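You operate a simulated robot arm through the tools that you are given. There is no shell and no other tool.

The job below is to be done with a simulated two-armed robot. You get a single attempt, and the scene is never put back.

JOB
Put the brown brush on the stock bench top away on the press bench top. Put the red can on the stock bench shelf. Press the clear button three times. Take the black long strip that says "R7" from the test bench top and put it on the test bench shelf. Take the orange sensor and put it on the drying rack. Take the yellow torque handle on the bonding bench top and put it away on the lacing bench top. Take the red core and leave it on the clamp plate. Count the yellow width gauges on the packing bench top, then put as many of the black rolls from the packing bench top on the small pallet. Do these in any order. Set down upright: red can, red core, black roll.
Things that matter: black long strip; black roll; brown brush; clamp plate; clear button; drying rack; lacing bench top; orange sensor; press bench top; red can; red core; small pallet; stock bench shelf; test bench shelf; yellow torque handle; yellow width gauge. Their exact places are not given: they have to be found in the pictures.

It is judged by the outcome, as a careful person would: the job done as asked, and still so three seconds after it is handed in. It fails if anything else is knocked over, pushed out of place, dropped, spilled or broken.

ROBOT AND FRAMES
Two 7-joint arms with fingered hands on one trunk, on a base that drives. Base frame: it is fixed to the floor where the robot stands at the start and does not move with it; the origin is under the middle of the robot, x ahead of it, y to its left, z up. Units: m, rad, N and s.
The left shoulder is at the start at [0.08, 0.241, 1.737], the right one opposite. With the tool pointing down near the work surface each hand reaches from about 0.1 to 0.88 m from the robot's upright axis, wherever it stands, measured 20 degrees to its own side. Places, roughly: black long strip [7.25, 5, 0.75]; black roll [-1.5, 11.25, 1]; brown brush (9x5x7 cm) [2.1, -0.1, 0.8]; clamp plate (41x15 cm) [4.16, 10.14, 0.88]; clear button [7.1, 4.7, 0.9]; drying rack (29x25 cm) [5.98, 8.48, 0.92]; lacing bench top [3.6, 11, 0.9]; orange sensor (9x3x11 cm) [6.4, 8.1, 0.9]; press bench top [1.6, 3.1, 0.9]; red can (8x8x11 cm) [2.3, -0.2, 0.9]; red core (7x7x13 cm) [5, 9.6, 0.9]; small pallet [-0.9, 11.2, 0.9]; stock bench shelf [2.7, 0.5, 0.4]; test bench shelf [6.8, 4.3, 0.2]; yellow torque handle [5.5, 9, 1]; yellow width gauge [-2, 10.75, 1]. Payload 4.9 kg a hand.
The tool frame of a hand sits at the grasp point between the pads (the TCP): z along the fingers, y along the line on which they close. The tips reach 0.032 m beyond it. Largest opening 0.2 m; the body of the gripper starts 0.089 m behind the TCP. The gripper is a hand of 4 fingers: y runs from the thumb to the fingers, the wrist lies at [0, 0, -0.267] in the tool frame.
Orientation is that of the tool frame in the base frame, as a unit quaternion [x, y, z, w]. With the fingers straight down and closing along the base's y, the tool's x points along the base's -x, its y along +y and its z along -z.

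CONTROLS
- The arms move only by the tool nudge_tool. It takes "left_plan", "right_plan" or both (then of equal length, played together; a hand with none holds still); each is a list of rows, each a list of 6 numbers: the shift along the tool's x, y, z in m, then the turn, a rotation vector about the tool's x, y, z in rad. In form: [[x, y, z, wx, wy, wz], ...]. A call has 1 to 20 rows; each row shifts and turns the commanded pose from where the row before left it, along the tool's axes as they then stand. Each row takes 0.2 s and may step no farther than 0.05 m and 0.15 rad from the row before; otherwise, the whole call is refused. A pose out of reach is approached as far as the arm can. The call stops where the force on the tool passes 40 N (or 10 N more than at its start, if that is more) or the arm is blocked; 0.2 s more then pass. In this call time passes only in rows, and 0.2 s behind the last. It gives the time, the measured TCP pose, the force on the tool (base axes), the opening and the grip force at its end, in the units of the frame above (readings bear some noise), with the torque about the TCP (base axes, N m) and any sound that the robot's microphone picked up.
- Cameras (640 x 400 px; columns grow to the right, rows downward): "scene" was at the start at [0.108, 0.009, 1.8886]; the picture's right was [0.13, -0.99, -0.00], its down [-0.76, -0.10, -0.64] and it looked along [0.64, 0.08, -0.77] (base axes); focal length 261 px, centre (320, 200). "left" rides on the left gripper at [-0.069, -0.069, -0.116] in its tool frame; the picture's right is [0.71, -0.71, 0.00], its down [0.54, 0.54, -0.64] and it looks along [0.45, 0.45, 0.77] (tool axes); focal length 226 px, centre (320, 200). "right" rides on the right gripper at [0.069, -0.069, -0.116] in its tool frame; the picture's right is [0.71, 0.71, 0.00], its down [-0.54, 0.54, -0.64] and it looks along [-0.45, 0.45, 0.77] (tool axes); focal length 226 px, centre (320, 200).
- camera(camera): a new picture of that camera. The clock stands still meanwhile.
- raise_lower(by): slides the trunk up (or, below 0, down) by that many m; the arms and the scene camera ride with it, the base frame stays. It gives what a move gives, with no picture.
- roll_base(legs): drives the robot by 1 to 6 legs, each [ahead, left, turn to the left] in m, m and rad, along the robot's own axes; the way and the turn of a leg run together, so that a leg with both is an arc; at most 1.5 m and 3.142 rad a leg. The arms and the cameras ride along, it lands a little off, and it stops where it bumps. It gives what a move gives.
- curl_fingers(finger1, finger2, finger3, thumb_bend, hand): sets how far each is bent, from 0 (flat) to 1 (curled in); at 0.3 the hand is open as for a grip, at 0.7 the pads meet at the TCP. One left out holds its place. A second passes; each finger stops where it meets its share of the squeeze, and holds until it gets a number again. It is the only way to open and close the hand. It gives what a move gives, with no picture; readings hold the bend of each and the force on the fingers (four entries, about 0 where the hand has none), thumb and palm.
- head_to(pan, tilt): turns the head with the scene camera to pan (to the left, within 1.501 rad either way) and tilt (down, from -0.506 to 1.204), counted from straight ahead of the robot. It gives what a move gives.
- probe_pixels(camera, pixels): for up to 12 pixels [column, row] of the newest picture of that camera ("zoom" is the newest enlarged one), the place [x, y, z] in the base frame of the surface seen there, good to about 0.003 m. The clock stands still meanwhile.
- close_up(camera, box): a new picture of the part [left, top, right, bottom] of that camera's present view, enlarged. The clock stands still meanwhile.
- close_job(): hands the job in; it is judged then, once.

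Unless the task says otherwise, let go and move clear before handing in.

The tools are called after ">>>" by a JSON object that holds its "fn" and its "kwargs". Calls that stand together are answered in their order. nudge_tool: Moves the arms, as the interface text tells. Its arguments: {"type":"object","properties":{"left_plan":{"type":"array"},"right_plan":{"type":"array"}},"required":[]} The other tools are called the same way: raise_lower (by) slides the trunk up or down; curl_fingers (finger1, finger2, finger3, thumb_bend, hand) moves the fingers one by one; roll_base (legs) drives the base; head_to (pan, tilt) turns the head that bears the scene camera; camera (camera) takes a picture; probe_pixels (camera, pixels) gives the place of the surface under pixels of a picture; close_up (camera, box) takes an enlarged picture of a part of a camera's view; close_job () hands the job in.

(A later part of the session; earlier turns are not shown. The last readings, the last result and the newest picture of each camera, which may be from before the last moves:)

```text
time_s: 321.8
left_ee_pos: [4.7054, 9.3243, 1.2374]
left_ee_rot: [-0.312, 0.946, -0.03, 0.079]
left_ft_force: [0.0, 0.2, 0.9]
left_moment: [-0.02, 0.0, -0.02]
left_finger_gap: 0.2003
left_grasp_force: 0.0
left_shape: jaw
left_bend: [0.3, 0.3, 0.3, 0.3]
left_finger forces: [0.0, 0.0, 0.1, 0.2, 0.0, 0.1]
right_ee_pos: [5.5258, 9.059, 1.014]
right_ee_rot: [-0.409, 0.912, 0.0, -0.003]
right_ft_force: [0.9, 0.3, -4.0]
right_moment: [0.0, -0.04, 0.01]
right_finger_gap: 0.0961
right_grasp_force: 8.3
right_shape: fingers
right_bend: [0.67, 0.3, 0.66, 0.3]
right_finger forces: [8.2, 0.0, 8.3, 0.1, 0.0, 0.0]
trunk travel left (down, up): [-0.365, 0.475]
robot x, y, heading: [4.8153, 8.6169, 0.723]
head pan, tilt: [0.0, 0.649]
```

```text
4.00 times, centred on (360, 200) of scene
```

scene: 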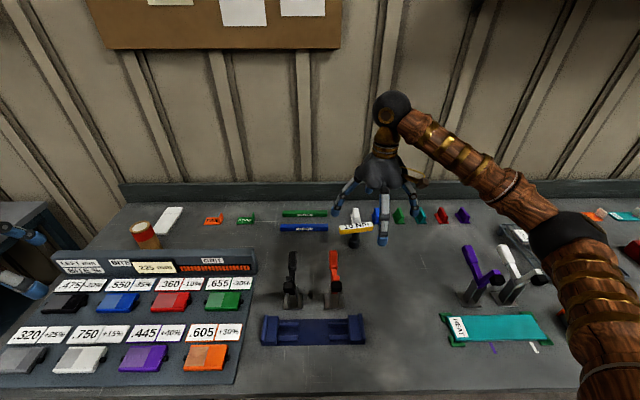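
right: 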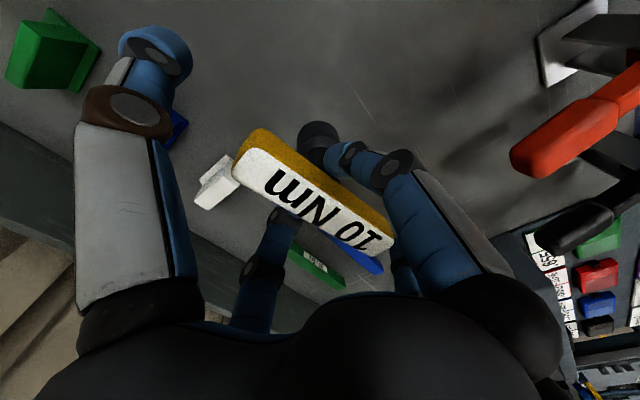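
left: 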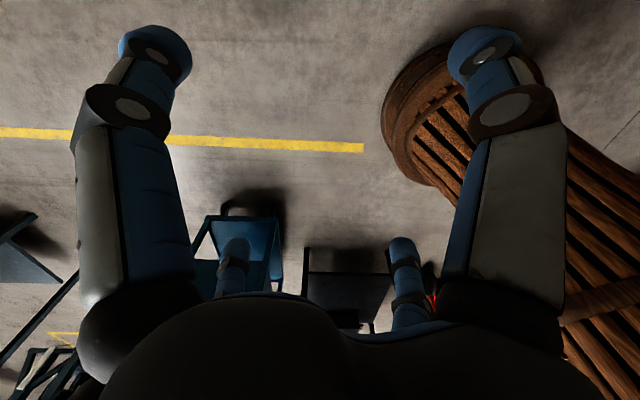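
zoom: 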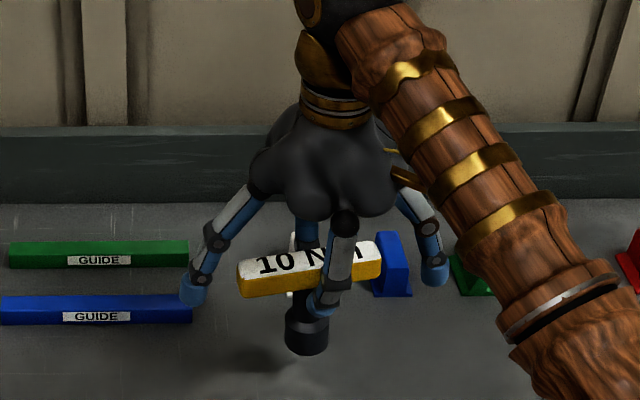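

The handle is held (≈4 N), nearly level. I'll raise and draw it in, back off a little, and drive left along the wall to find the lacing bench.

>>> {"fn": "nudge_tool", "kwargs": {"right_plan": [[0, 0, -0.04, 0, 0, 0], [0.02, 0, -0.04, 0, 0, 0], [0.04, 0, -0.01, 0, 0, 0], [0.04, 0, 0, 0, 0, 0], [0.04, 0, 0, 0, 0, 0]]}}

>>> {"fn": "roll_base", "kwargs": {"legs": [[-0.3, 0.0, 0.0], [0.0, 0.9, 0.0]]}}

>>> {"fn": "head_to", "kwargs": {"pan": 0.45, "tilt": 0.45}}

>>> {"fn": "camera", "kwargs": {"camera": "scene"}}

```text
time_s: 323.0
left_ee_pos: [4.7063, 9.3219, 1.2384]
left_ee_rot: [-0.313, 0.946, -0.028, 0.078]
left_ft_force: [0.1, -1.4, 0.3]
left_moment: [0.06, -0.04, -0.01]
left_finger_gap: 0.2
left_grasp_force: 0.0
left_shape: jaw
left_bend: [0.3, 0.3, 0.3, 0.3]
left_finger forces: [0.1, 0.0, 0.0, 0.0, 0.1, 0.1]
right_ee_pos: [5.4314, 8.9547, 1.1065]
right_ee_rot: [-0.409, 0.912, 0.001, -0.004]
right_ft_force: [-0.3, -0.1, -2.6]
right_moment: [-0.05, -0.03, -0.01]
right_finger_gap: 0.0964
right_grasp_force: 7.4
right_shape: fingers
right_bend: [0.67, 0.3, 0.66, 0.3]
right_finger forces: [7.4, 0.0, 7.5, 0.1, 0.0, 0.0]
trunk travel left (down, up): [-0.365, 0.475]
robot x, y, heading: [4.8107, 8.621, 0.725]
head pan, tilt: [0.0, 0.649]
```

```text
time_s: 329.4
left_ee_pos: [3.8814, 9.8049, 1.238]
left_ee_rot: [-0.313, 0.946, -0.03, 0.079]
left_ft_force: [0.8, 0.0, 0.5]
left_moment: [0.04, 0.01, -0.03]
left_finger_gap: 0.2
left_grasp_force: 0.0
left_shape: jaw
left_bend: [0.3, 0.3, 0.3, 0.3]
left_finger forces: [0.0, 0.0, 0.1, 0.0, 0.1, 0.0]
right_ee_pos: [4.6086, 9.4355, 1.104]
right_ee_rot: [-0.409, 0.913, -0.001, -0.003]
right_ft_force: [-0.3, -0.1, -3.5]
right_moment: [-0.05, 0.01, 0.0]
right_finger_gap: 0.0963
right_grasp_force: 7.4
right_shape: fingers
right_bend: [0.67, 0.3, 0.66, 0.3]
right_finger forces: [7.2, 0.1, 7.6, 0.0, 0.1, 0.0]
trunk travel left (down, up): [-0.365, 0.475]
robot x, y, heading: [3.9874, 9.0999, 0.721]
head pan, tilt: [0.0, 0.649]
```

```text
time_s: 330.3
left_ee_pos: [3.882, 9.8051, 1.237]
left_ee_rot: [-0.312, 0.946, -0.029, 0.079]
left_ft_force: [-0.2, -1.2, -0.7]
left_moment: [0.02, 0.0, 0.02]
left_finger_gap: 0.1999
left_grasp_force: 0.1
left_shape: jaw
left_bend: [0.3, 0.3, 0.3, 0.3]
left_finger forces: [0.0, 0.0, 0.0, 0.1, 0.0, 0.1]
right_ee_pos: [4.6084, 9.4367, 1.1045]
right_ee_rot: [-0.409, 0.913, 0.0, -0.004]
right_ft_force: [0.4, -0.7, -5.0]
right_moment: [-0.03, 0.0, 0.03]
right_finger_gap: 0.0963
right_grasp_force: 7.1
right_shape: fingers
right_bend: [0.67, 0.3, 0.66, 0.3]
right_finger forces: [7.1, 0.0, 7.6, 0.1, 0.1, 0.0]
trunk travel left (down, up): [-0.365, 0.475]
robot x, y, heading: [3.9887, 9.1026, 0.722]
head pan, tilt: [0.45, 0.45]
```

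```text
taken
```

scene: 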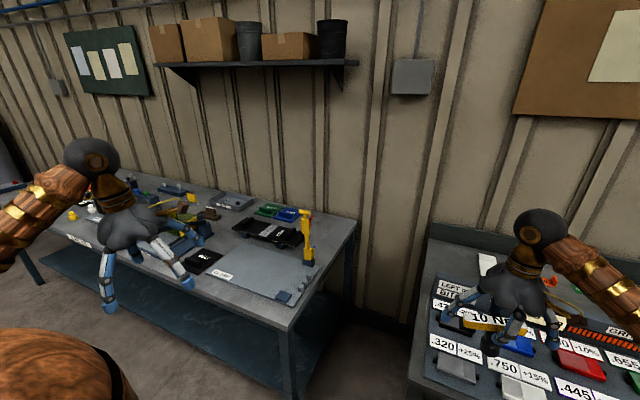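

The lacing bench is ahead-left, with a clamp area near its right end. The grip force is slowly dropping, so let me check the handle in the hand.

>>> {"fn": "camera", "kwargs": {"camera": "right"}}

>>> {"fn": "close_up", "kwargs": {"camera": "scene", "box": [420, 190, 600, 370]}}

>>> {"fn": "close_up", "kwargs": {"camera": "scene", "box": [40, 160, 370, 340]}}

```text
taken
```

right: 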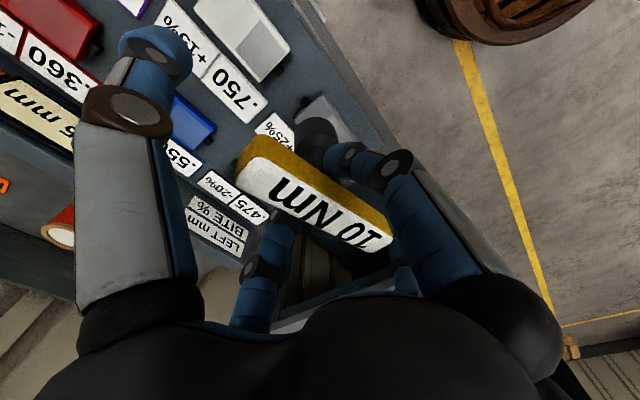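

```text
2.22 times, centred on (510, 280) of scene
```

zoom: 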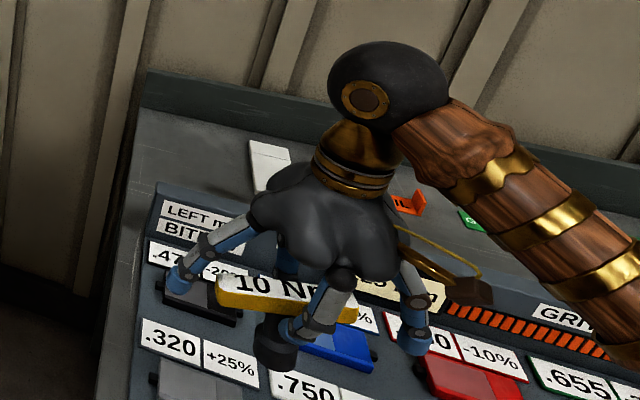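

```text
1.94 times, centred on (205, 250) of scene
```

zoom: 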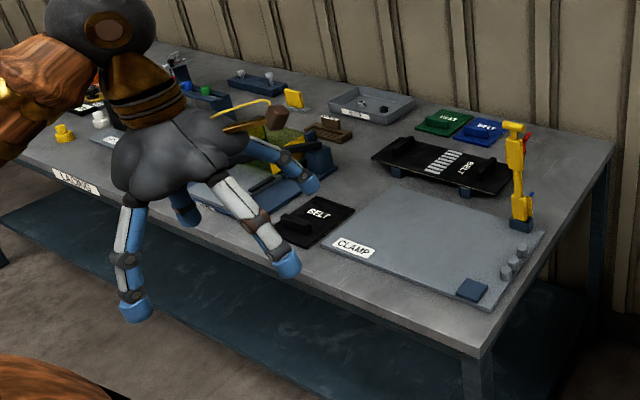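

The T-handle is rocking slightly about the two-finger axis. I'll steady it by also closing thumb and finger2 gently onto the bar's ends.

>>> {"fn": "curl_fingers", "kwargs": {"hand": "right", "finger2": 0.52, "thumb_bend": 0.52}}

>>> {"fn": "camera", "kwargs": {"camera": "right"}}

>>> {"fn": "close_up", "kwargs": {"camera": "scene", "box": [420, 190, 600, 370]}}

```text
time_s: 331.3
left_ee_pos: [3.881, 9.8058, 1.2378]
left_ee_rot: [-0.312, 0.946, -0.03, 0.079]
left_ft_force: [0.7, -0.6, 0.5]
left_moment: [0.01, 0.01, -0.01]
left_finger_gap: 0.1996
left_grasp_force: 0.1
left_shape: jaw
left_bend: [0.3, 0.3, 0.3, 0.3]
left_finger forces: [0.0, 0.1, 0.0, 0.0, 0.1, 0.1]
right_ee_pos: [4.6091, 9.4366, 1.1039]
right_ee_rot: [-0.41, 0.912, -0.001, -0.004]
right_ft_force: [-0.4, 0.0, -3.8]
right_moment: [-0.02, -0.02, -0.01]
right_finger_gap: 0.049
right_grasp_force: 18.4
right_shape: fingers
right_bend: [0.67, 0.44, 0.66, 0.49]
right_finger forces: [7.7, 12.6, 8.1, 0.0, 8.9, 0.1]
trunk travel left (down, up): [-0.365, 0.475]
robot x, y, heading: [3.9862, 9.0971, 0.72]
head pan, tilt: [0.45, 0.45]
```

```text
taken
```

right: 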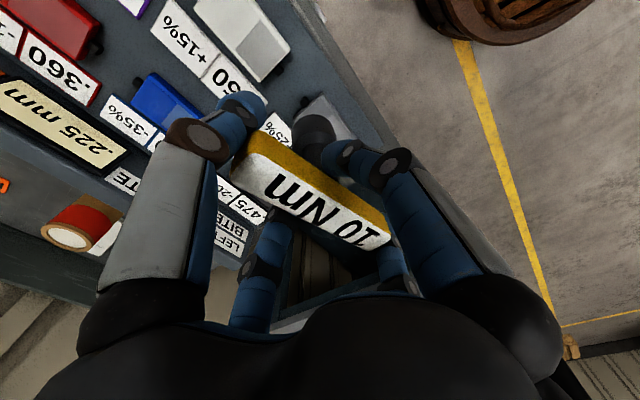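

```text
2.22 times, centred on (510, 280) of scene
```

zoom: 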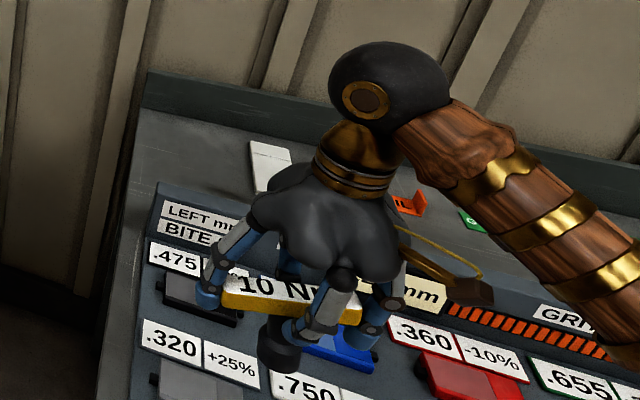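

Four fingers now hold the handle securely. I'll probe the lacing bench's features before moving left past the yellow clamp post.

>>> {"fn": "probe_pixels", "kwargs": {"camera": "scene", "pixels": [[306, 214], [308, 262], [215, 277], [284, 300], [245, 250], [330, 270], [283, 328], [355, 222], [200, 262], [240, 285], [150, 240], [78, 214]]}}

```text
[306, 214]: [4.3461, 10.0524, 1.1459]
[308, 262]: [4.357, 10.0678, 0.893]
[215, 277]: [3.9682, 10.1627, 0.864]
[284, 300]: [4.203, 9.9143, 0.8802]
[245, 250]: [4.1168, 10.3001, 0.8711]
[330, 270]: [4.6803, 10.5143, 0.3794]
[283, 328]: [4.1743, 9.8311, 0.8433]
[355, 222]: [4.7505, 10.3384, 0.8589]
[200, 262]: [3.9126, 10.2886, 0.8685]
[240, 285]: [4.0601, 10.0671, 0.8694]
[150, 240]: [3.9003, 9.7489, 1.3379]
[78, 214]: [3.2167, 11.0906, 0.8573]
```

The yellow clamp post is 1.146 m tall at (4.35,10.06). I'll back off a bit more and slide left to view the bench top squarely.

>>> {"fn": "roll_base", "kwargs": {"legs": [[-0.15, 0.0, 0.0], [0.0, 1.2, 0.0]]}}

>>> {"fn": "head_to", "kwargs": {"pan": 0.0, "tilt": 0.5}}

>>> {"fn": "camera", "kwargs": {"camera": "scene"}}

>>> {"fn": "close_up", "kwargs": {"camera": "scene", "box": [140, 190, 460, 330]}}

```text
time_s: 338.4
left_ee_pos: [2.9795, 10.6154, 1.2374]
left_ee_rot: [-0.309, 0.947, -0.03, 0.079]
left_ft_force: [0.0, -0.4, -0.1]
left_moment: [0.01, 0.01, -0.03]
left_finger_gap: 0.1998
left_grasp_force: 0.1
left_shape: jaw
left_bend: [0.3, 0.3, 0.3, 0.3]
left_finger forces: [0.1, 0.1, 0.0, 0.0, 0.1, 0.0]
right_ee_pos: [3.7051, 10.2421, 1.1046]
right_ee_rot: [-0.406, 0.914, 0.0, -0.004]
right_ft_force: [-0.6, -0.4, -3.5]
right_moment: [0.01, 0.0, -0.01]
right_finger_gap: 0.0491
right_grasp_force: 18.7
right_shape: fingers
right_bend: [0.67, 0.44, 0.66, 0.49]
right_finger forces: [7.7, 12.7, 8.0, 0.0, 8.8, 0.1]
trunk travel left (down, up): [-0.365, 0.475]
robot x, y, heading: [3.0804, 9.9075, 0.719]
head pan, tilt: [0.45, 0.45]
```

```text
time_s: 339.3
left_ee_pos: [2.9789, 10.6152, 1.2369]
left_ee_rot: [-0.309, 0.947, -0.03, 0.079]
left_ft_force: [0.4, -0.2, 0.5]
left_moment: [0.01, -0.07, 0.01]
left_finger_gap: 0.1998
left_grasp_force: 0.1
left_shape: jaw
left_bend: [0.3, 0.3, 0.3, 0.3]
left_finger forces: [0.0, 0.1, 0.0, 0.0, 0.0, 0.1]
right_ee_pos: [3.7053, 10.2416, 1.105]
right_ee_rot: [-0.406, 0.914, -0.001, -0.004]
right_ft_force: [0.4, -0.2, -4.1]
right_moment: [-0.03, 0.0, -0.02]
right_finger_gap: 0.0493
right_grasp_force: 18.1
right_shape: fingers
right_bend: [0.67, 0.44, 0.66, 0.49]
right_finger forces: [7.7, 12.7, 8.0, 0.0, 8.7, 0.0]
trunk travel left (down, up): [-0.365, 0.475]
robot x, y, heading: [3.0822, 9.9066, 0.713]
head pan, tilt: [0.0, 0.499]
```

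```text
taken
```

scene: 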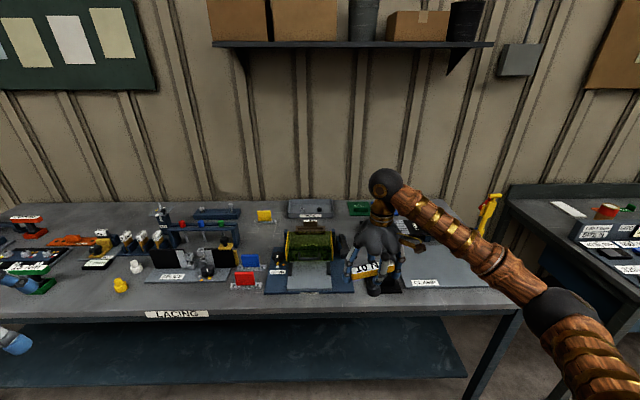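

```text
2.00 times, centred on (300, 260) of scene
```

zoom: 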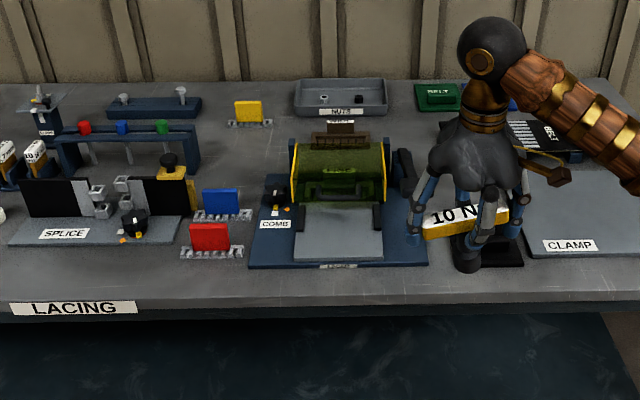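

I'll probe candidate free spots near the front of the bench (around zoom (190,280) and (130,275)) and their neighbours.

>>> {"fn": "probe_pixels", "kwargs": {"camera": "zoom", "pixels": [[190, 280], [130, 275], [210, 258], [210, 228], [190, 296], [100, 243], [240, 285], [60, 275], [250, 262], [430, 280], [480, 262], [230, 165]]}}

```text
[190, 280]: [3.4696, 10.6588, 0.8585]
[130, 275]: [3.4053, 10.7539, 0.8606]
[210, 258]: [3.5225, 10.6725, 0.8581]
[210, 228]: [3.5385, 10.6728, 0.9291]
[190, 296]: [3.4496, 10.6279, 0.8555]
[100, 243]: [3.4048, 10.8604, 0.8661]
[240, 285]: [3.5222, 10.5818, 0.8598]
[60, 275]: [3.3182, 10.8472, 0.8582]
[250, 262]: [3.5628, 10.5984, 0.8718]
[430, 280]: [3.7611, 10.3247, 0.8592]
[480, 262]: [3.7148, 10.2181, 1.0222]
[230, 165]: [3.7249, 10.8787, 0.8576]
```

The front strip before the SPLICE board has about 12 cm of free depth near (3.34,10.84). First I'll level the T-handle with a small counter-roll and probe it.

>>> {"fn": "nudge_tool", "kwargs": {"right_plan": [[0, 0, 0, -0.14, 0, 0]]}}

>>> {"fn": "close_up", "kwargs": {"camera": "scene", "box": [320, 210, 440, 310]}}

>>> {"fn": "camera", "kwargs": {"camera": "right"}}

```text
time_s: 339.7
left_ee_pos: [2.9806, 10.6143, 1.2393]
left_ee_rot: [-0.31, 0.947, -0.029, 0.078]
left_ft_force: [0.4, -0.1, 0.8]
left_moment: [-0.02, 0.02, 0.02]
left_finger_gap: 0.2
left_grasp_force: 0.0
left_shape: jaw
left_bend: [0.3, 0.3, 0.3, 0.3]
left_finger forces: [0.1, 0.0, 0.0, 0.0, 0.1, 0.0]
right_ee_pos: [3.7067, 10.2406, 1.1035]
right_ee_rot: [-0.404, 0.912, 0.064, -0.032]
right_ft_force: [1.2, -1.3, -4.1]
right_moment: [-0.01, 0.01, 0.0]
right_finger_gap: 0.0492
right_grasp_force: 18.6
right_shape: fingers
right_bend: [0.67, 0.44, 0.66, 0.49]
right_finger forces: [7.9, 12.5, 8.1, 0.1, 9.0, 0.0]
trunk travel left (down, up): [-0.365, 0.475]
robot x, y, heading: [3.082, 9.9062, 0.715]
head pan, tilt: [0.0, 0.499]
```

```text
4.00 times, centred on (380, 260) of scene
```

zoom: 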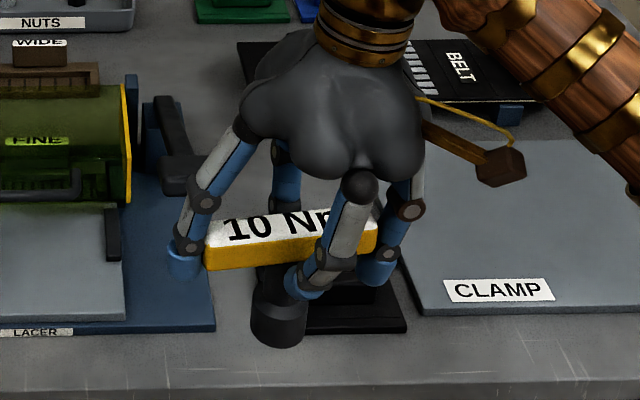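

```text
taken
```

right: 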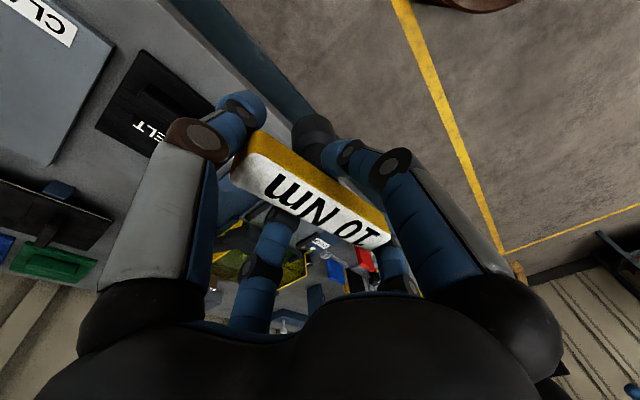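

The shaft is now vertical in the view. I'll probe the socket and bar positions relative to the TCP.

>>> {"fn": "probe_pixels", "kwargs": {"camera": "zoom", "pixels": [[278, 335], [278, 315], [262, 320], [296, 320], [278, 345], [270, 285], [215, 262], [365, 243], [220, 230], [300, 220]]}}

```text
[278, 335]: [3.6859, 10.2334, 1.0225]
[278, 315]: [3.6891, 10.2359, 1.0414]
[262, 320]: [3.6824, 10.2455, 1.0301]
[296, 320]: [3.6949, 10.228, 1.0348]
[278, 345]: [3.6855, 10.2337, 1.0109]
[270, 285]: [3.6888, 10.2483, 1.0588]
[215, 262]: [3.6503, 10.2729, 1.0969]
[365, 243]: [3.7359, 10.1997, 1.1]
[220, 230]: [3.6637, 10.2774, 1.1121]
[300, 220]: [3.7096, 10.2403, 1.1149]
```

Socket bottom is 9.7 cm below the TCP and almost centred under it. I'll drive left 0.68 and forward 0.12 to bring it over the free spot.

>>> {"fn": "roll_base", "kwargs": {"legs": [[0.0, 0.684, 0.0], [0.118, 0.0, 0.0]]}}

>>> {"fn": "head_to", "kwargs": {"pan": -0.1, "tilt": 0.65}}

>>> {"fn": "camera", "kwargs": {"camera": "scene"}}

>>> {"fn": "close_up", "kwargs": {"camera": "scene", "box": [280, 180, 460, 320]}}

```text
time_s: 344.3
left_ee_pos: [2.6087, 11.207, 1.2382]
left_ee_rot: [-0.313, 0.946, -0.03, 0.079]
left_ft_force: [-0.1, 0.0, 0.4]
left_moment: [0.0, 0.0, 0.04]
left_finger_gap: 0.1999
left_grasp_force: 0.2
left_shape: jaw
left_bend: [0.3, 0.3, 0.3, 0.3]
left_finger forces: [0.0, 0.0, 0.0, 0.0, 0.0, 0.0]
right_ee_pos: [3.3376, 10.8406, 1.1052]
right_ee_rot: [-0.41, 0.909, 0.064, -0.031]
right_ft_force: [0.2, 0.1, -4.4]
right_moment: [-0.01, -0.05, -0.02]
right_finger_gap: 0.0492
right_grasp_force: 18.9
right_shape: fingers
right_bend: [0.67, 0.44, 0.66, 0.49]
right_finger forces: [7.8, 12.5, 8.1, 0.1, 9.0, 0.1]
trunk travel left (down, up): [-0.365, 0.475]
robot x, y, heading: [2.7174, 10.5023, 0.726]
head pan, tilt: [0.0, 0.499]
```

```text
time_s: 345.0
left_ee_pos: [2.6107, 11.2088, 1.2365]
left_ee_rot: [-0.314, 0.946, -0.03, 0.079]
left_ft_force: [0.1, 0.0, -0.4]
left_moment: [-0.02, 0.01, 0.0]
left_finger_gap: 0.2001
left_grasp_force: 0.1
left_shape: jaw
left_bend: [0.3, 0.3, 0.3, 0.3]
left_finger forces: [0.0, 0.0, 0.0, 0.0, 0.0, 0.0]
right_ee_pos: [3.3387, 10.8412, 1.1036]
right_ee_rot: [-0.409, 0.91, 0.063, -0.033]
right_ft_force: [0.5, -0.2, -4.6]
right_moment: [-0.02, 0.01, -0.01]
right_finger_gap: 0.0492
right_grasp_force: 18.5
right_shape: fingers
right_bend: [0.67, 0.44, 0.66, 0.49]
right_finger forces: [7.9, 12.5, 8.1, 0.1, 9.0, 0.0]
trunk travel left (down, up): [-0.365, 0.475]
robot x, y, heading: [2.7157, 10.5018, 0.724]
head pan, tilt: [-0.099, 0.649]
```

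```text
taken
```

scene: 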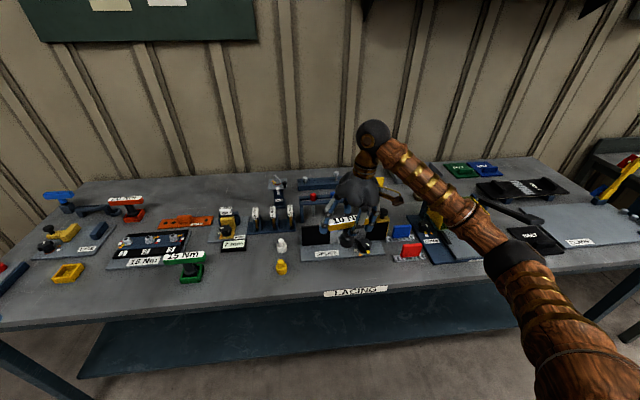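

```text
2.86 times, centred on (370, 250) of scene
```

zoom: 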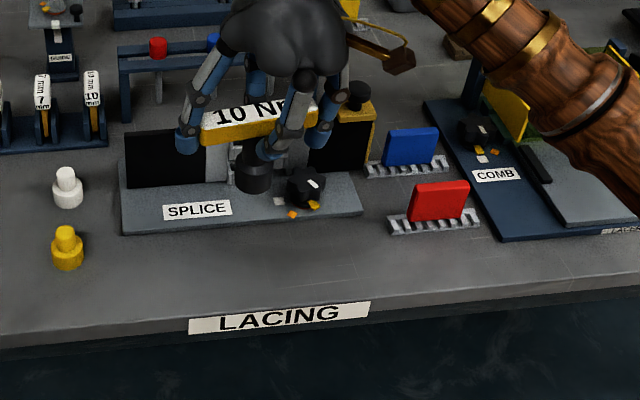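

The spot in front of SPLICE is clear; I'll check the yellow peg and board-edge positions against my fingers' opening.

>>> {"fn": "probe_pixels", "kwargs": {"camera": "zoom", "pixels": [[67, 262], [67, 232], [67, 200], [125, 233], [240, 225], [355, 215], [305, 200], [305, 175], [390, 232], [250, 270], [253, 186], [200, 318]]}}

```text
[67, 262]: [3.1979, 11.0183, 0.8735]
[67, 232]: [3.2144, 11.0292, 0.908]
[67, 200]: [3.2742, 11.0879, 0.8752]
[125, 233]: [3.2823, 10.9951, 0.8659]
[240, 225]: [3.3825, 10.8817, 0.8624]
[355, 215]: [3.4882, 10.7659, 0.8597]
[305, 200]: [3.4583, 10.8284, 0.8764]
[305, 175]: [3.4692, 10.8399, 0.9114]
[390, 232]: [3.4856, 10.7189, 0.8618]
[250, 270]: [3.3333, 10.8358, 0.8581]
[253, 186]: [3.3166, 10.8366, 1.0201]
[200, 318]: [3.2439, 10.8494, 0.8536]
```

All clear. Lowering 13 cm, then creeping to contact.

>>> {"fn": "nudge_tool", "kwargs": {"right_plan": [[0, -0.0045, 0.0322, 0, 0, 0], [0, -0.0045, 0.0322, 0, 0, 0], [0, -0.0045, 0.0322, 0, 0, 0], [0, -0.0045, 0.0322, 0, 0, 0]]}}

>>> {"fn": "close_up", "kwargs": {"camera": "scene", "box": [280, 190, 440, 310]}}

```text
time_s: 346.0
left_ee_pos: [2.6092, 11.2068, 1.2379]
left_ee_rot: [-0.314, 0.946, -0.029, 0.078]
left_ft_force: [-0.5, 0.1, -0.4]
left_moment: [0.03, -0.02, 0.0]
left_finger_gap: 0.1998
left_grasp_force: 0.0
left_shape: jaw
left_bend: [0.3, 0.3, 0.3, 0.3]
left_finger forces: [0.0, 0.1, 0.0, 0.0, 0.0, 0.0]
right_ee_pos: [3.3384, 10.8407, 0.9749]
right_ee_rot: [-0.41, 0.909, 0.062, -0.033]
right_ft_force: [-0.3, 0.0, -3.7]
right_moment: [-0.04, -0.03, -0.02]
right_finger_gap: 0.049
right_grasp_force: 19.0
right_shape: fingers
right_bend: [0.67, 0.44, 0.66, 0.49]
right_finger forces: [7.9, 12.5, 8.1, 0.0, 9.0, 0.1]
trunk travel left (down, up): [-0.365, 0.475]
robot x, y, heading: [2.7167, 10.5005, 0.727]
head pan, tilt: [-0.099, 0.649]
```

```text
3.33 times, centred on (360, 250) of scene
```

zoom: 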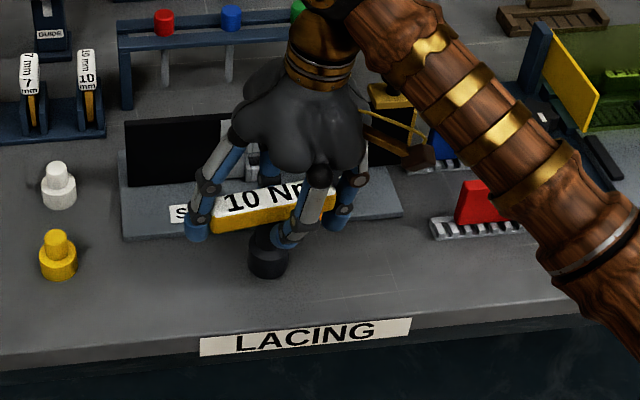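

Good placement over the free strip. Creeping down to contact.

>>> {"fn": "nudge_tool", "kwargs": {"right_plan": [[0, -0.0014, 0.0099, 0, 0, 0], [0, -0.0006, 0.004, 0, 0, 0]]}}

>>> {"fn": "nudge_tool", "kwargs": {"right_plan": [[0, -0.0005, 0.0035, 0, 0, 0]]}}

>>> {"fn": "nudge_tool", "kwargs": {"right_plan": [[0, -0.0004, 0.003, 0, 0, 0]]}}

```text
time_s: 346.6
left_ee_pos: [2.6105, 11.2066, 1.2375]
left_ee_rot: [-0.314, 0.946, -0.03, 0.078]
left_ft_force: [-0.4, 0.4, 0.0]
left_moment: [0.01, -0.06, -0.02]
left_finger_gap: 0.1999
left_grasp_force: 0.0
left_shape: jaw
left_bend: [0.3, 0.3, 0.3, 0.3]
left_finger forces: [0.1, 0.1, 0.0, 0.1, 0.0, 0.0]
right_ee_pos: [3.3386, 10.8404, 0.9599]
right_ee_rot: [-0.41, 0.909, 0.064, -0.032]
right_ft_force: [0.2, 0.6, -4.5]
right_moment: [0.0, -0.01, -0.01]
right_finger_gap: 0.0492
right_grasp_force: 18.6
right_shape: fingers
right_bend: [0.67, 0.44, 0.66, 0.49]
right_finger forces: [7.8, 12.4, 8.1, 0.0, 9.0, 0.1]
trunk travel left (down, up): [-0.365, 0.475]
robot x, y, heading: [2.7184, 10.5014, 0.727]
head pan, tilt: [-0.099, 0.649]
```

```text
time_s: 347.0
left_ee_pos: [2.6098, 11.2073, 1.2385]
left_ee_rot: [-0.313, 0.946, -0.029, 0.079]
left_ft_force: [0.6, -0.8, -0.1]
left_moment: [0.0, 0.02, -0.01]
left_finger_gap: 0.1998
left_grasp_force: 0.0
left_shape: jaw
left_bend: [0.3, 0.3, 0.3, 0.3]
left_finger forces: [0.1, 0.1, 0.1, 0.0, 0.1, 0.1]
right_ee_pos: [3.3379, 10.841, 0.9571]
right_ee_rot: [-0.41, 0.909, 0.063, -0.032]
right_ft_force: [-0.2, 0.1, -3.7]
right_moment: [-0.03, 0.01, 0.04]
right_finger_gap: 0.0493
right_grasp_force: 18.8
right_shape: fingers
right_bend: [0.67, 0.44, 0.66, 0.49]
right_finger forces: [7.8, 12.4, 8.1, 0.1, 8.9, 0.0]
trunk travel left (down, up): [-0.365, 0.475]
robot x, y, heading: [2.7189, 10.5026, 0.726]
head pan, tilt: [-0.099, 0.649]
```

```text
time_s: 347.4
left_ee_pos: [2.6092, 11.2077, 1.2379]
left_ee_rot: [-0.314, 0.946, -0.029, 0.079]
left_ft_force: [0.2, 0.8, -0.2]
left_moment: [-0.02, -0.01, 0.0]
left_finger_gap: 0.2
left_grasp_force: 0.0
left_shape: jaw
left_bend: [0.3, 0.3, 0.3, 0.3]
left_finger forces: [0.0, 0.0, 0.0, 0.0, 0.0, 0.0]
right_ee_pos: [3.338, 10.8399, 0.955]
right_ee_rot: [-0.409, 0.91, 0.063, -0.031]
right_ft_force: [0.5, 0.3, -0.9]
right_moment: [0.07, -0.01, 0.0]
right_finger_gap: 0.0491
right_grasp_force: 19.2
right_shape: fingers
right_bend: [0.67, 0.44, 0.66, 0.49]
right_finger forces: [7.7, 12.6, 8.6, 0.1, 8.8, 0.0]
trunk travel left (down, up): [-0.365, 0.475]
robot x, y, heading: [2.7189, 10.5041, 0.727]
head pan, tilt: [-0.099, 0.649]
```

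>>> {"fn": "nudge_tool", "kwargs": {"right_plan": [[0, -0.0004, 0.0028, 0, 0, 0]]}}

>>> {"fn": "curl_fingers", "kwargs": {"hand": "right", "finger2": 0.36, "thumb_bend": 0.38}}

>>> {"fn": "close_up", "kwargs": {"camera": "scene", "box": [300, 210, 400, 300]}}

```text
time_s: 347.8
left_ee_pos: [2.6086, 11.2057, 1.2385]
left_ee_rot: [-0.314, 0.946, -0.029, 0.079]
left_ft_force: [-0.3, 0.8, -0.4]
left_moment: [0.03, -0.02, -0.01]
left_finger_gap: 0.2003
left_grasp_force: 0.1
left_shape: jaw
left_bend: [0.3, 0.3, 0.3, 0.3]
left_finger forces: [0.0, 0.0, 0.0, 0.1, 0.0, 0.1]
right_ee_pos: [3.3369, 10.8397, 0.9544]
right_ee_rot: [-0.409, 0.91, 0.064, -0.03]
right_ft_force: [3.4, 0.1, 16.8]
right_moment: [0.21, 0.11, -0.03]
right_finger_gap: 0.0489
right_grasp_force: 21.1
right_shape: fingers
right_bend: [0.67, 0.44, 0.66, 0.49]
right_finger forces: [8.7, 12.7, 10.8, 0.0, 8.9, 0.1]
trunk travel left (down, up): [-0.365, 0.475]
robot x, y, heading: [2.7199, 10.4985, 0.727]
head pan, tilt: [-0.099, 0.649]
```

```text
time_s: 348.8
left_ee_pos: [2.6105, 11.2059, 1.2382]
left_ee_rot: [-0.314, 0.946, -0.029, 0.079]
left_ft_force: [0.4, 0.0, 0.6]
left_moment: [-0.06, 0.01, 0.01]
left_finger_gap: 0.1998
left_grasp_force: 0.0
left_shape: jaw
left_bend: [0.3, 0.3, 0.3, 0.3]
left_finger forces: [0.1, 0.0, 0.1, 0.1, 0.1, 0.0]
right_ee_pos: [3.3378, 10.8397, 0.952]
right_ee_rot: [-0.409, 0.91, 0.063, -0.032]
right_ft_force: [5.1, -1.5, 16.2]
right_moment: [0.05, -0.2, -0.03]
right_finger_gap: 0.0756
right_grasp_force: 14.2
right_shape: fingers
right_bend: [0.66, 0.36, 0.65, 0.38]
right_finger forces: [12.4, 0.1, 14.7, 0.1, 0.0, 0.0]
trunk travel left (down, up): [-0.365, 0.475]
robot x, y, heading: [2.7138, 10.5001, 0.727]
head pan, tilt: [-0.099, 0.649]
```

```text
4.44 times, centred on (350, 255) of scene
```

zoom: 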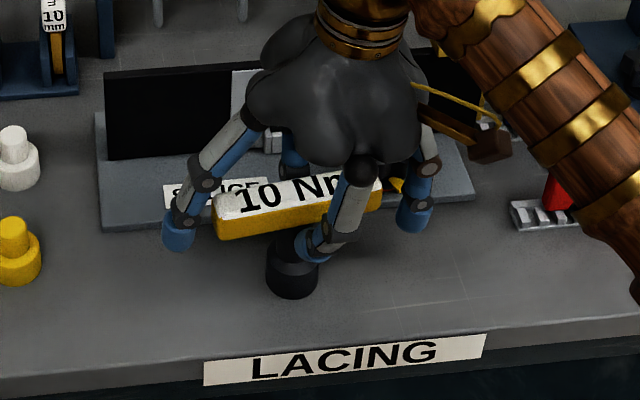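

The handle stands on the bench under slight pressure. I'll ease up 2 mm and then open finger1 and finger3 gently.

>>> {"fn": "nudge_tool", "kwargs": {"right_plan": [[0, 0.0003, -0.002, 0, 0, 0]]}}

>>> {"fn": "curl_fingers", "kwargs": {"hand": "right", "finger1": 0.58, "finger3": 0.58}}

>>> {"fn": "close_up", "kwargs": {"camera": "scene", "box": [300, 210, 400, 300]}}

```text
time_s: 349.2
left_ee_pos: [2.6092, 11.2058, 1.2375]
left_ee_rot: [-0.313, 0.946, -0.03, 0.079]
left_ft_force: [0.3, 0.0, -0.1]
left_moment: [0.01, 0.0, -0.05]
left_finger_gap: 0.2001
left_grasp_force: 0.0
left_shape: jaw
left_bend: [0.3, 0.3, 0.3, 0.3]
left_finger forces: [0.1, 0.1, 0.1, 0.0, 0.0, 0.0]
right_ee_pos: [3.3365, 10.8407, 0.9531]
right_ee_rot: [-0.409, 0.91, 0.063, -0.033]
right_ft_force: [4.3, -1.5, 8.8]
right_moment: [0.01, -0.11, -0.04]
right_finger_gap: 0.0756
right_grasp_force: 11.6
right_shape: fingers
right_bend: [0.66, 0.36, 0.65, 0.38]
right_finger forces: [11.2, 0.0, 12.7, 0.0, 0.0, 0.0]
trunk travel left (down, up): [-0.365, 0.475]
robot x, y, heading: [2.7186, 10.4961, 0.724]
head pan, tilt: [-0.099, 0.649]
```

```text
time_s: 350.2
left_ee_pos: [2.6093, 11.2072, 1.2374]
left_ee_rot: [-0.313, 0.946, -0.03, 0.078]
left_ft_force: [-1.0, 0.5, -0.8]
left_moment: [0.0, -0.01, 0.01]
left_finger_gap: 0.1998
left_grasp_force: 0.0
left_shape: jaw
left_bend: [0.3, 0.3, 0.3, 0.3]
left_finger forces: [0.0, 0.0, 0.0, 0.0, 0.1, 0.0]
right_ee_pos: [3.3375, 10.8405, 0.9538]
right_ee_rot: [-0.409, 0.91, 0.063, -0.033]
right_ft_force: [-0.7, 1.0, -0.3]
right_moment: [0.02, -0.03, 0.05]
right_finger_gap: 0.0839
right_grasp_force: 0.2
right_shape: fingers
right_bend: [0.57, 0.36, 0.57, 0.38]
right_finger forces: [0.0, 0.1, 0.1, 0.0, 0.1, 0.0]
trunk travel left (down, up): [-0.365, 0.475]
robot x, y, heading: [2.7191, 10.5027, 0.723]
head pan, tilt: [-0.099, 0.649]
```

```text
4.44 times, centred on (350, 255) of scene
```

zoom: 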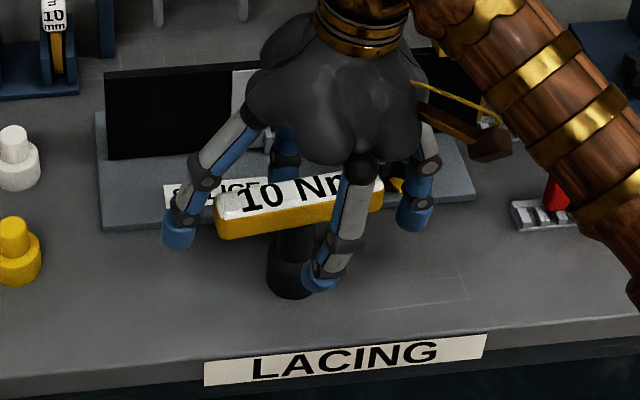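

It stands free. Opening wider and lifting straight up.

>>> {"fn": "curl_fingers", "kwargs": {"hand": "right", "finger1": 0.45, "finger2": 0.3, "finger3": 0.47, "thumb_bend": 0.3}}

>>> {"fn": "nudge_tool", "kwargs": {"right_plan": [[0, 0.0042, -0.0297, 0, 0, 0], [0, 0.0056, -0.0396, 0, 0, 0], [0, 0.0056, -0.0396, 0, 0, 0], [0, 0.0056, -0.0396, 0, 0, 0]]}}

>>> {"fn": "close_up", "kwargs": {"camera": "scene", "box": [280, 190, 440, 310]}}

```text
time_s: 351.2
left_ee_pos: [2.6091, 11.2083, 1.2374]
left_ee_rot: [-0.314, 0.946, -0.03, 0.079]
left_ft_force: [-0.6, 0.7, -0.3]
left_moment: [0.01, 0.01, 0.0]
left_finger_gap: 0.2001
left_grasp_force: 0.1
left_shape: jaw
left_bend: [0.3, 0.3, 0.3, 0.3]
left_finger forces: [0.0, 0.0, 0.0, 0.1, 0.0, 0.0]
right_ee_pos: [3.3371, 10.8409, 0.9533]
right_ee_rot: [-0.41, 0.909, 0.063, -0.033]
right_ft_force: [0.4, -0.1, 0.3]
right_moment: [-0.02, -0.01, -0.01]
right_finger_gap: 0.1165
right_grasp_force: 0.1
right_shape: fingers
right_bend: [0.45, 0.3, 0.47, 0.3]
right_finger forces: [0.0, 0.0, 0.1, 0.0, 0.0, 0.0]
trunk travel left (down, up): [-0.365, 0.475]
robot x, y, heading: [2.7166, 10.4982, 0.729]
head pan, tilt: [-0.099, 0.649]
```

```text
time_s: 352.2
left_ee_pos: [2.6091, 11.2074, 1.2379]
left_ee_rot: [-0.314, 0.946, -0.029, 0.079]
left_ft_force: [-0.3, 0.4, -0.6]
left_moment: [-0.01, 0.03, 0.01]
left_finger_gap: 0.1998
left_grasp_force: 0.2
left_shape: jaw
left_bend: [0.3, 0.3, 0.3, 0.3]
left_finger forces: [0.1, 0.0, 0.0, 0.0, 0.0, 0.0]
right_ee_pos: [3.3374, 10.8417, 1.1045]
right_ee_rot: [-0.409, 0.91, 0.063, -0.033]
right_ft_force: [0.1, 0.7, 0.9]
right_moment: [-0.03, -0.01, -0.01]
right_finger_gap: 0.1167
right_grasp_force: 0.0
right_shape: fingers
right_bend: [0.45, 0.3, 0.47, 0.3]
right_finger forces: [0.0, 0.1, 0.0, 0.1, 0.0, 0.1]
trunk travel left (down, up): [-0.365, 0.475]
robot x, y, heading: [2.7157, 10.5012, 0.726]
head pan, tilt: [-0.099, 0.649]
```

```text
3.33 times, centred on (360, 250) of scene
```

zoom: 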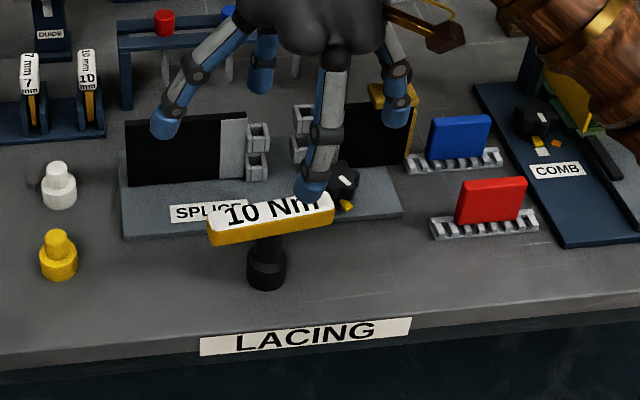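

The T-handle stands on the lacing bench. Now for the red core: I'll straighten the hand, back off, and drive right to the end of the bonding bench.

>>> {"fn": "nudge_tool", "kwargs": {"right_plan": [[0, 0, -0.02, 0.14, 0, 0], [0, 0, -0.02, 0, 0, 0.124]]}}

>>> {"fn": "roll_base", "kwargs": {"legs": [[-0.15, 0.0, 0.0], [0.0, -1.4, 0.0], [0.0, -0.6, 0.0]]}}

>>> {"fn": "head_to", "kwargs": {"pan": -0.05, "tilt": 0.5}}

>>> {"fn": "camera", "kwargs": {"camera": "scene"}}

```text
time_s: 352.8
left_ee_pos: [2.6085, 11.2067, 1.2382]
left_ee_rot: [-0.314, 0.946, -0.03, 0.079]
left_ft_force: [-0.8, -0.5, 0.2]
left_moment: [0.01, 0.02, 0.01]
left_finger_gap: 0.1998
left_grasp_force: 0.0
left_shape: jaw
left_bend: [0.3, 0.3, 0.3, 0.3]
left_finger forces: [0.0, 0.0, 0.0, 0.1, 0.0, 0.0]
right_ee_pos: [3.3398, 10.8394, 1.1448]
right_ee_rot: [-0.353, 0.936, -0.001, -0.003]
right_ft_force: [-0.2, 0.6, 0.1]
right_moment: [0.0, -0.01, -0.02]
right_finger_gap: 0.1162
right_grasp_force: 0.2
right_shape: fingers
right_bend: [0.45, 0.3, 0.47, 0.3]
right_finger forces: [0.0, 0.0, 0.1, 0.1, 0.1, 0.0]
trunk travel left (down, up): [-0.365, 0.475]
robot x, y, heading: [2.7176, 10.5015, 0.725]
head pan, tilt: [-0.099, 0.649]
```

```text
time_s: 363.8
left_ee_pos: [3.8335, 9.6102, 1.2375]
left_ee_rot: [-0.318, 0.944, -0.029, 0.079]
left_ft_force: [0.4, 0.5, -0.7]
left_moment: [-0.01, -0.04, -0.02]
left_finger_gap: 0.1997
left_grasp_force: 0.1
left_shape: jaw
left_bend: [0.3, 0.3, 0.3, 0.3]
left_finger forces: [0.0, 0.0, 0.1, 0.1, 0.0, 0.1]
right_ee_pos: [4.5678, 9.2496, 1.1434]
right_ee_rot: [-0.358, 0.934, -0.002, -0.003]
right_ft_force: [-0.6, -0.2, -0.5]
right_moment: [0.0, -0.01, 0.01]
right_finger_gap: 0.1165
right_grasp_force: 0.1
right_shape: fingers
right_bend: [0.45, 0.3, 0.47, 0.3]
right_finger forces: [0.1, 0.0, 0.1, 0.0, 0.0, 0.1]
trunk travel left (down, up): [-0.365, 0.475]
robot x, y, heading: [3.9476, 8.9077, 0.732]
head pan, tilt: [-0.099, 0.649]
```

```text
time_s: 364.5
left_ee_pos: [3.8338, 9.6095, 1.2386]
left_ee_rot: [-0.318, 0.945, -0.029, 0.078]
left_ft_force: [-0.4, -0.5, 0.9]
left_moment: [0.03, 0.04, 0.01]
left_finger_gap: 0.2002
left_grasp_force: 0.0
left_shape: jaw
left_bend: [0.3, 0.3, 0.3, 0.3]
left_finger forces: [0.1, 0.0, 0.0, 0.0, 0.1, 0.0]
right_ee_pos: [4.5679, 9.2487, 1.1428]
right_ee_rot: [-0.358, 0.934, -0.001, -0.003]
right_ft_force: [-0.5, 1.1, 0.3]
right_moment: [-0.02, 0.02, 0.0]
right_finger_gap: 0.1166
right_grasp_force: 0.1
right_shape: fingers
right_bend: [0.45, 0.3, 0.47, 0.3]
right_finger forces: [0.0, 0.0, 0.0, 0.0, 0.1, 0.1]
trunk travel left (down, up): [-0.365, 0.475]
robot x, y, heading: [3.9484, 8.9076, 0.734]
head pan, tilt: [-0.051, 0.499]
```

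```text
taken
```

scene: 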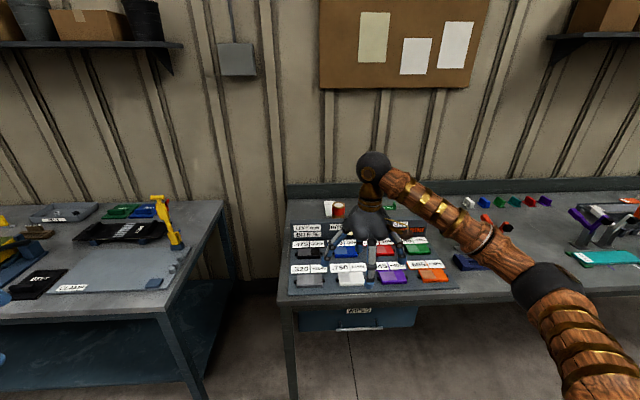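

The core is at (338,210), near the bench's left-back corner. I'll zoom and probe it and its surroundings.

>>> {"fn": "close_up", "kwargs": {"camera": "scene", "box": [280, 180, 400, 260]}}

>>> {"fn": "probe_pixels", "kwargs": {"camera": "zoom", "pixels": [[308, 130], [308, 155], [308, 185], [290, 150], [325, 150], [260, 150], [260, 210], [240, 225], [300, 225], [320, 245], [150, 270], [380, 120]]}}

```text
5.00 times, centred on (340, 220) of scene
```

zoom: 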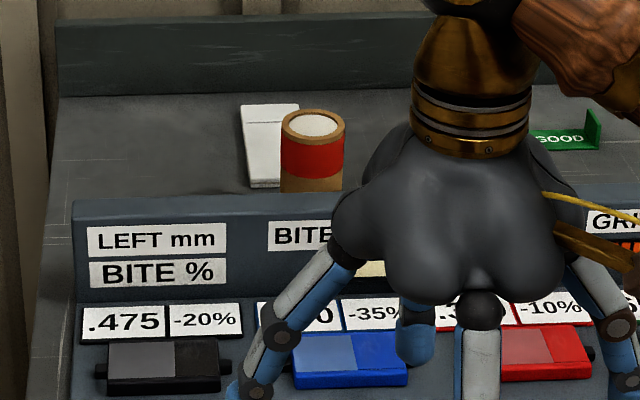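

```text
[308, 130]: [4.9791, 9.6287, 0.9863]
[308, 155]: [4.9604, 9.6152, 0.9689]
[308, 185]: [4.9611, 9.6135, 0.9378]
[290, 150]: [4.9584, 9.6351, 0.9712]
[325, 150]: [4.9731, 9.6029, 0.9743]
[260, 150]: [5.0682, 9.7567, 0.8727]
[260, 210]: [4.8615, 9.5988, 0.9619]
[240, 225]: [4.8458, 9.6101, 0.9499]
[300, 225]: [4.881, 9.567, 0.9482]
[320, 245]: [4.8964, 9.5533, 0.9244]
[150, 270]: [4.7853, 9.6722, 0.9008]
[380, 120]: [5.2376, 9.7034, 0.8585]
```

Core centre is about (4.986,9.636), top z=0.987; the display panel in front is 0.962 tall. I'll set all four fingers to a 7 cm radius and drive forward 0.41 m.

>>> {"fn": "curl_fingers", "kwargs": {"hand": "right", "finger1": 0.46, "finger2": 0.42, "finger3": 0.44, "thumb_bend": 0.42}}

>>> {"fn": "roll_base", "kwargs": {"legs": [[0.41, 0.0, -0.008]]}}

>>> {"fn": "camera", "kwargs": {"camera": "right"}}

>>> {"fn": "head_to", "kwargs": {"pan": -0.1, "tilt": 0.65}}

>>> {"fn": "camera", "kwargs": {"camera": "scene"}}

```text
time_s: 365.5
left_ee_pos: [3.8342, 9.6109, 1.2372]
left_ee_rot: [-0.317, 0.944, -0.029, 0.08]
left_ft_force: [0.1, -1.0, 0.5]
left_moment: [0.0, -0.03, 0.01]
left_finger_gap: 0.1999
left_grasp_force: 0.1
left_shape: jaw
left_bend: [0.3, 0.3, 0.3, 0.3]
left_finger forces: [0.1, 0.0, 0.0, 0.1, 0.1, 0.0]
right_ee_pos: [4.5677, 9.2484, 1.1439]
right_ee_rot: [-0.358, 0.934, 0.0, -0.004]
right_ft_force: [0.9, 0.5, 0.0]
right_moment: [0.0, -0.01, -0.02]
right_finger_gap: 0.0917
right_grasp_force: 0.1
right_shape: fingers
right_bend: [0.46, 0.42, 0.44, 0.42]
right_finger forces: [0.0, 0.0, 0.0, 0.0, 0.0, 0.1]
trunk travel left (down, up): [-0.365, 0.475]
robot x, y, heading: [3.9489, 8.9039, 0.737]
head pan, tilt: [-0.051, 0.499]
```

```text
time_s: 368.0
left_ee_pos: [4.146, 9.885, 1.2375]
left_ee_rot: [-0.313, 0.946, -0.029, 0.078]
left_ft_force: [-1.0, 0.2, 0.3]
left_moment: [0.03, 0.01, 0.02]
left_finger_gap: 0.1997
left_grasp_force: 0.0
left_shape: jaw
left_bend: [0.3, 0.3, 0.3, 0.3]
left_finger forces: [0.0, 0.1, 0.0, 0.1, 0.1, 0.0]
right_ee_pos: [4.8774, 9.5187, 1.145]
right_ee_rot: [-0.354, 0.935, 0.0, -0.003]
right_ft_force: [0.1, 0.1, -0.3]
right_moment: [0.03, -0.02, 0.01]
right_finger_gap: 0.0916
right_grasp_force: 0.1
right_shape: fingers
right_bend: [0.46, 0.42, 0.44, 0.42]
right_finger forces: [0.0, 0.0, 0.0, 0.0, 0.0, 0.0]
trunk travel left (down, up): [-0.365, 0.475]
robot x, y, heading: [4.2558, 9.1803, 0.731]
head pan, tilt: [-0.051, 0.499]
```

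```text
taken
```

right: 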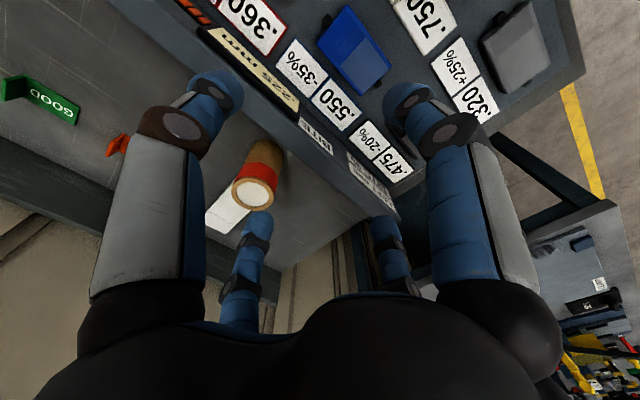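

```text
time_s: 368.7
left_ee_pos: [4.1479, 9.8873, 1.2381]
left_ee_rot: [-0.314, 0.946, -0.029, 0.078]
left_ft_force: [0.3, 0.4, 0.1]
left_moment: [-0.01, 0.03, 0.0]
left_finger_gap: 0.2
left_grasp_force: 0.2
left_shape: jaw
left_bend: [0.3, 0.3, 0.3, 0.3]
left_finger forces: [0.1, 0.0, 0.1, 0.1, 0.0, 0.1]
right_ee_pos: [4.8782, 9.5191, 1.1427]
right_ee_rot: [-0.354, 0.935, 0.0, -0.004]
right_ft_force: [0.2, -0.1, 0.0]
right_moment: [-0.02, 0.0, -0.01]
right_finger_gap: 0.0918
right_grasp_force: 0.1
right_shape: fingers
right_bend: [0.46, 0.42, 0.44, 0.42]
right_finger forces: [0.1, 0.0, 0.0, 0.0, 0.0, 0.0]
trunk travel left (down, up): [-0.365, 0.475]
robot x, y, heading: [4.2563, 9.1797, 0.728]
head pan, tilt: [-0.099, 0.649]
```

```text
taken
```

scene: 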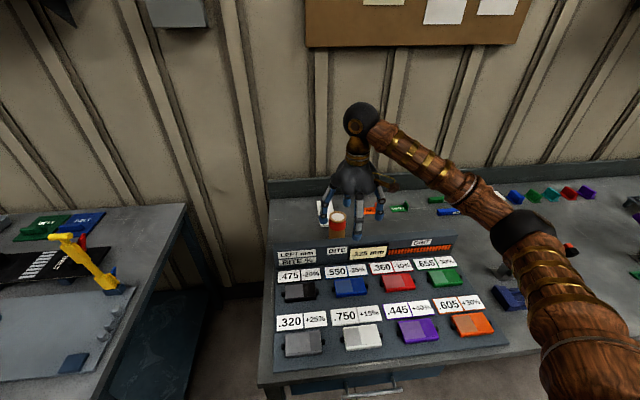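

The core's top is at (253,193) in the right picture. Probing its rim for the exact centre.

>>> {"fn": "probe_pixels", "kwargs": {"camera": "right", "pixels": [[253, 194], [233, 192], [275, 192], [253, 178], [253, 210], [263, 160], [320, 150], [310, 130]]}}

>>> {"fn": "close_up", "kwargs": {"camera": "right", "box": [200, 120, 320, 240]}}

```text
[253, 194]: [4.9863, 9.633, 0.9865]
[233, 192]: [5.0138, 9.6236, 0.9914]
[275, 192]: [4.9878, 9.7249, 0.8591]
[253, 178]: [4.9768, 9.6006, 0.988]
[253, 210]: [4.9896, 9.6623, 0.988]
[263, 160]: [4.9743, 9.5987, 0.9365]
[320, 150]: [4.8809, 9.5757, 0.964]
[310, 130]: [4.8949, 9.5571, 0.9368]
```

```text
3.33 times, centred on (260, 180) of right
```

zoom: 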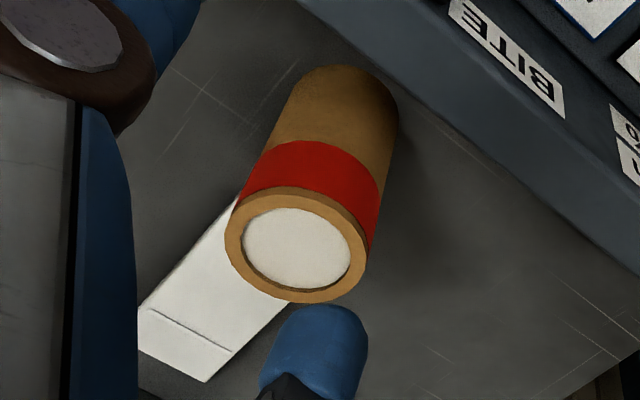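

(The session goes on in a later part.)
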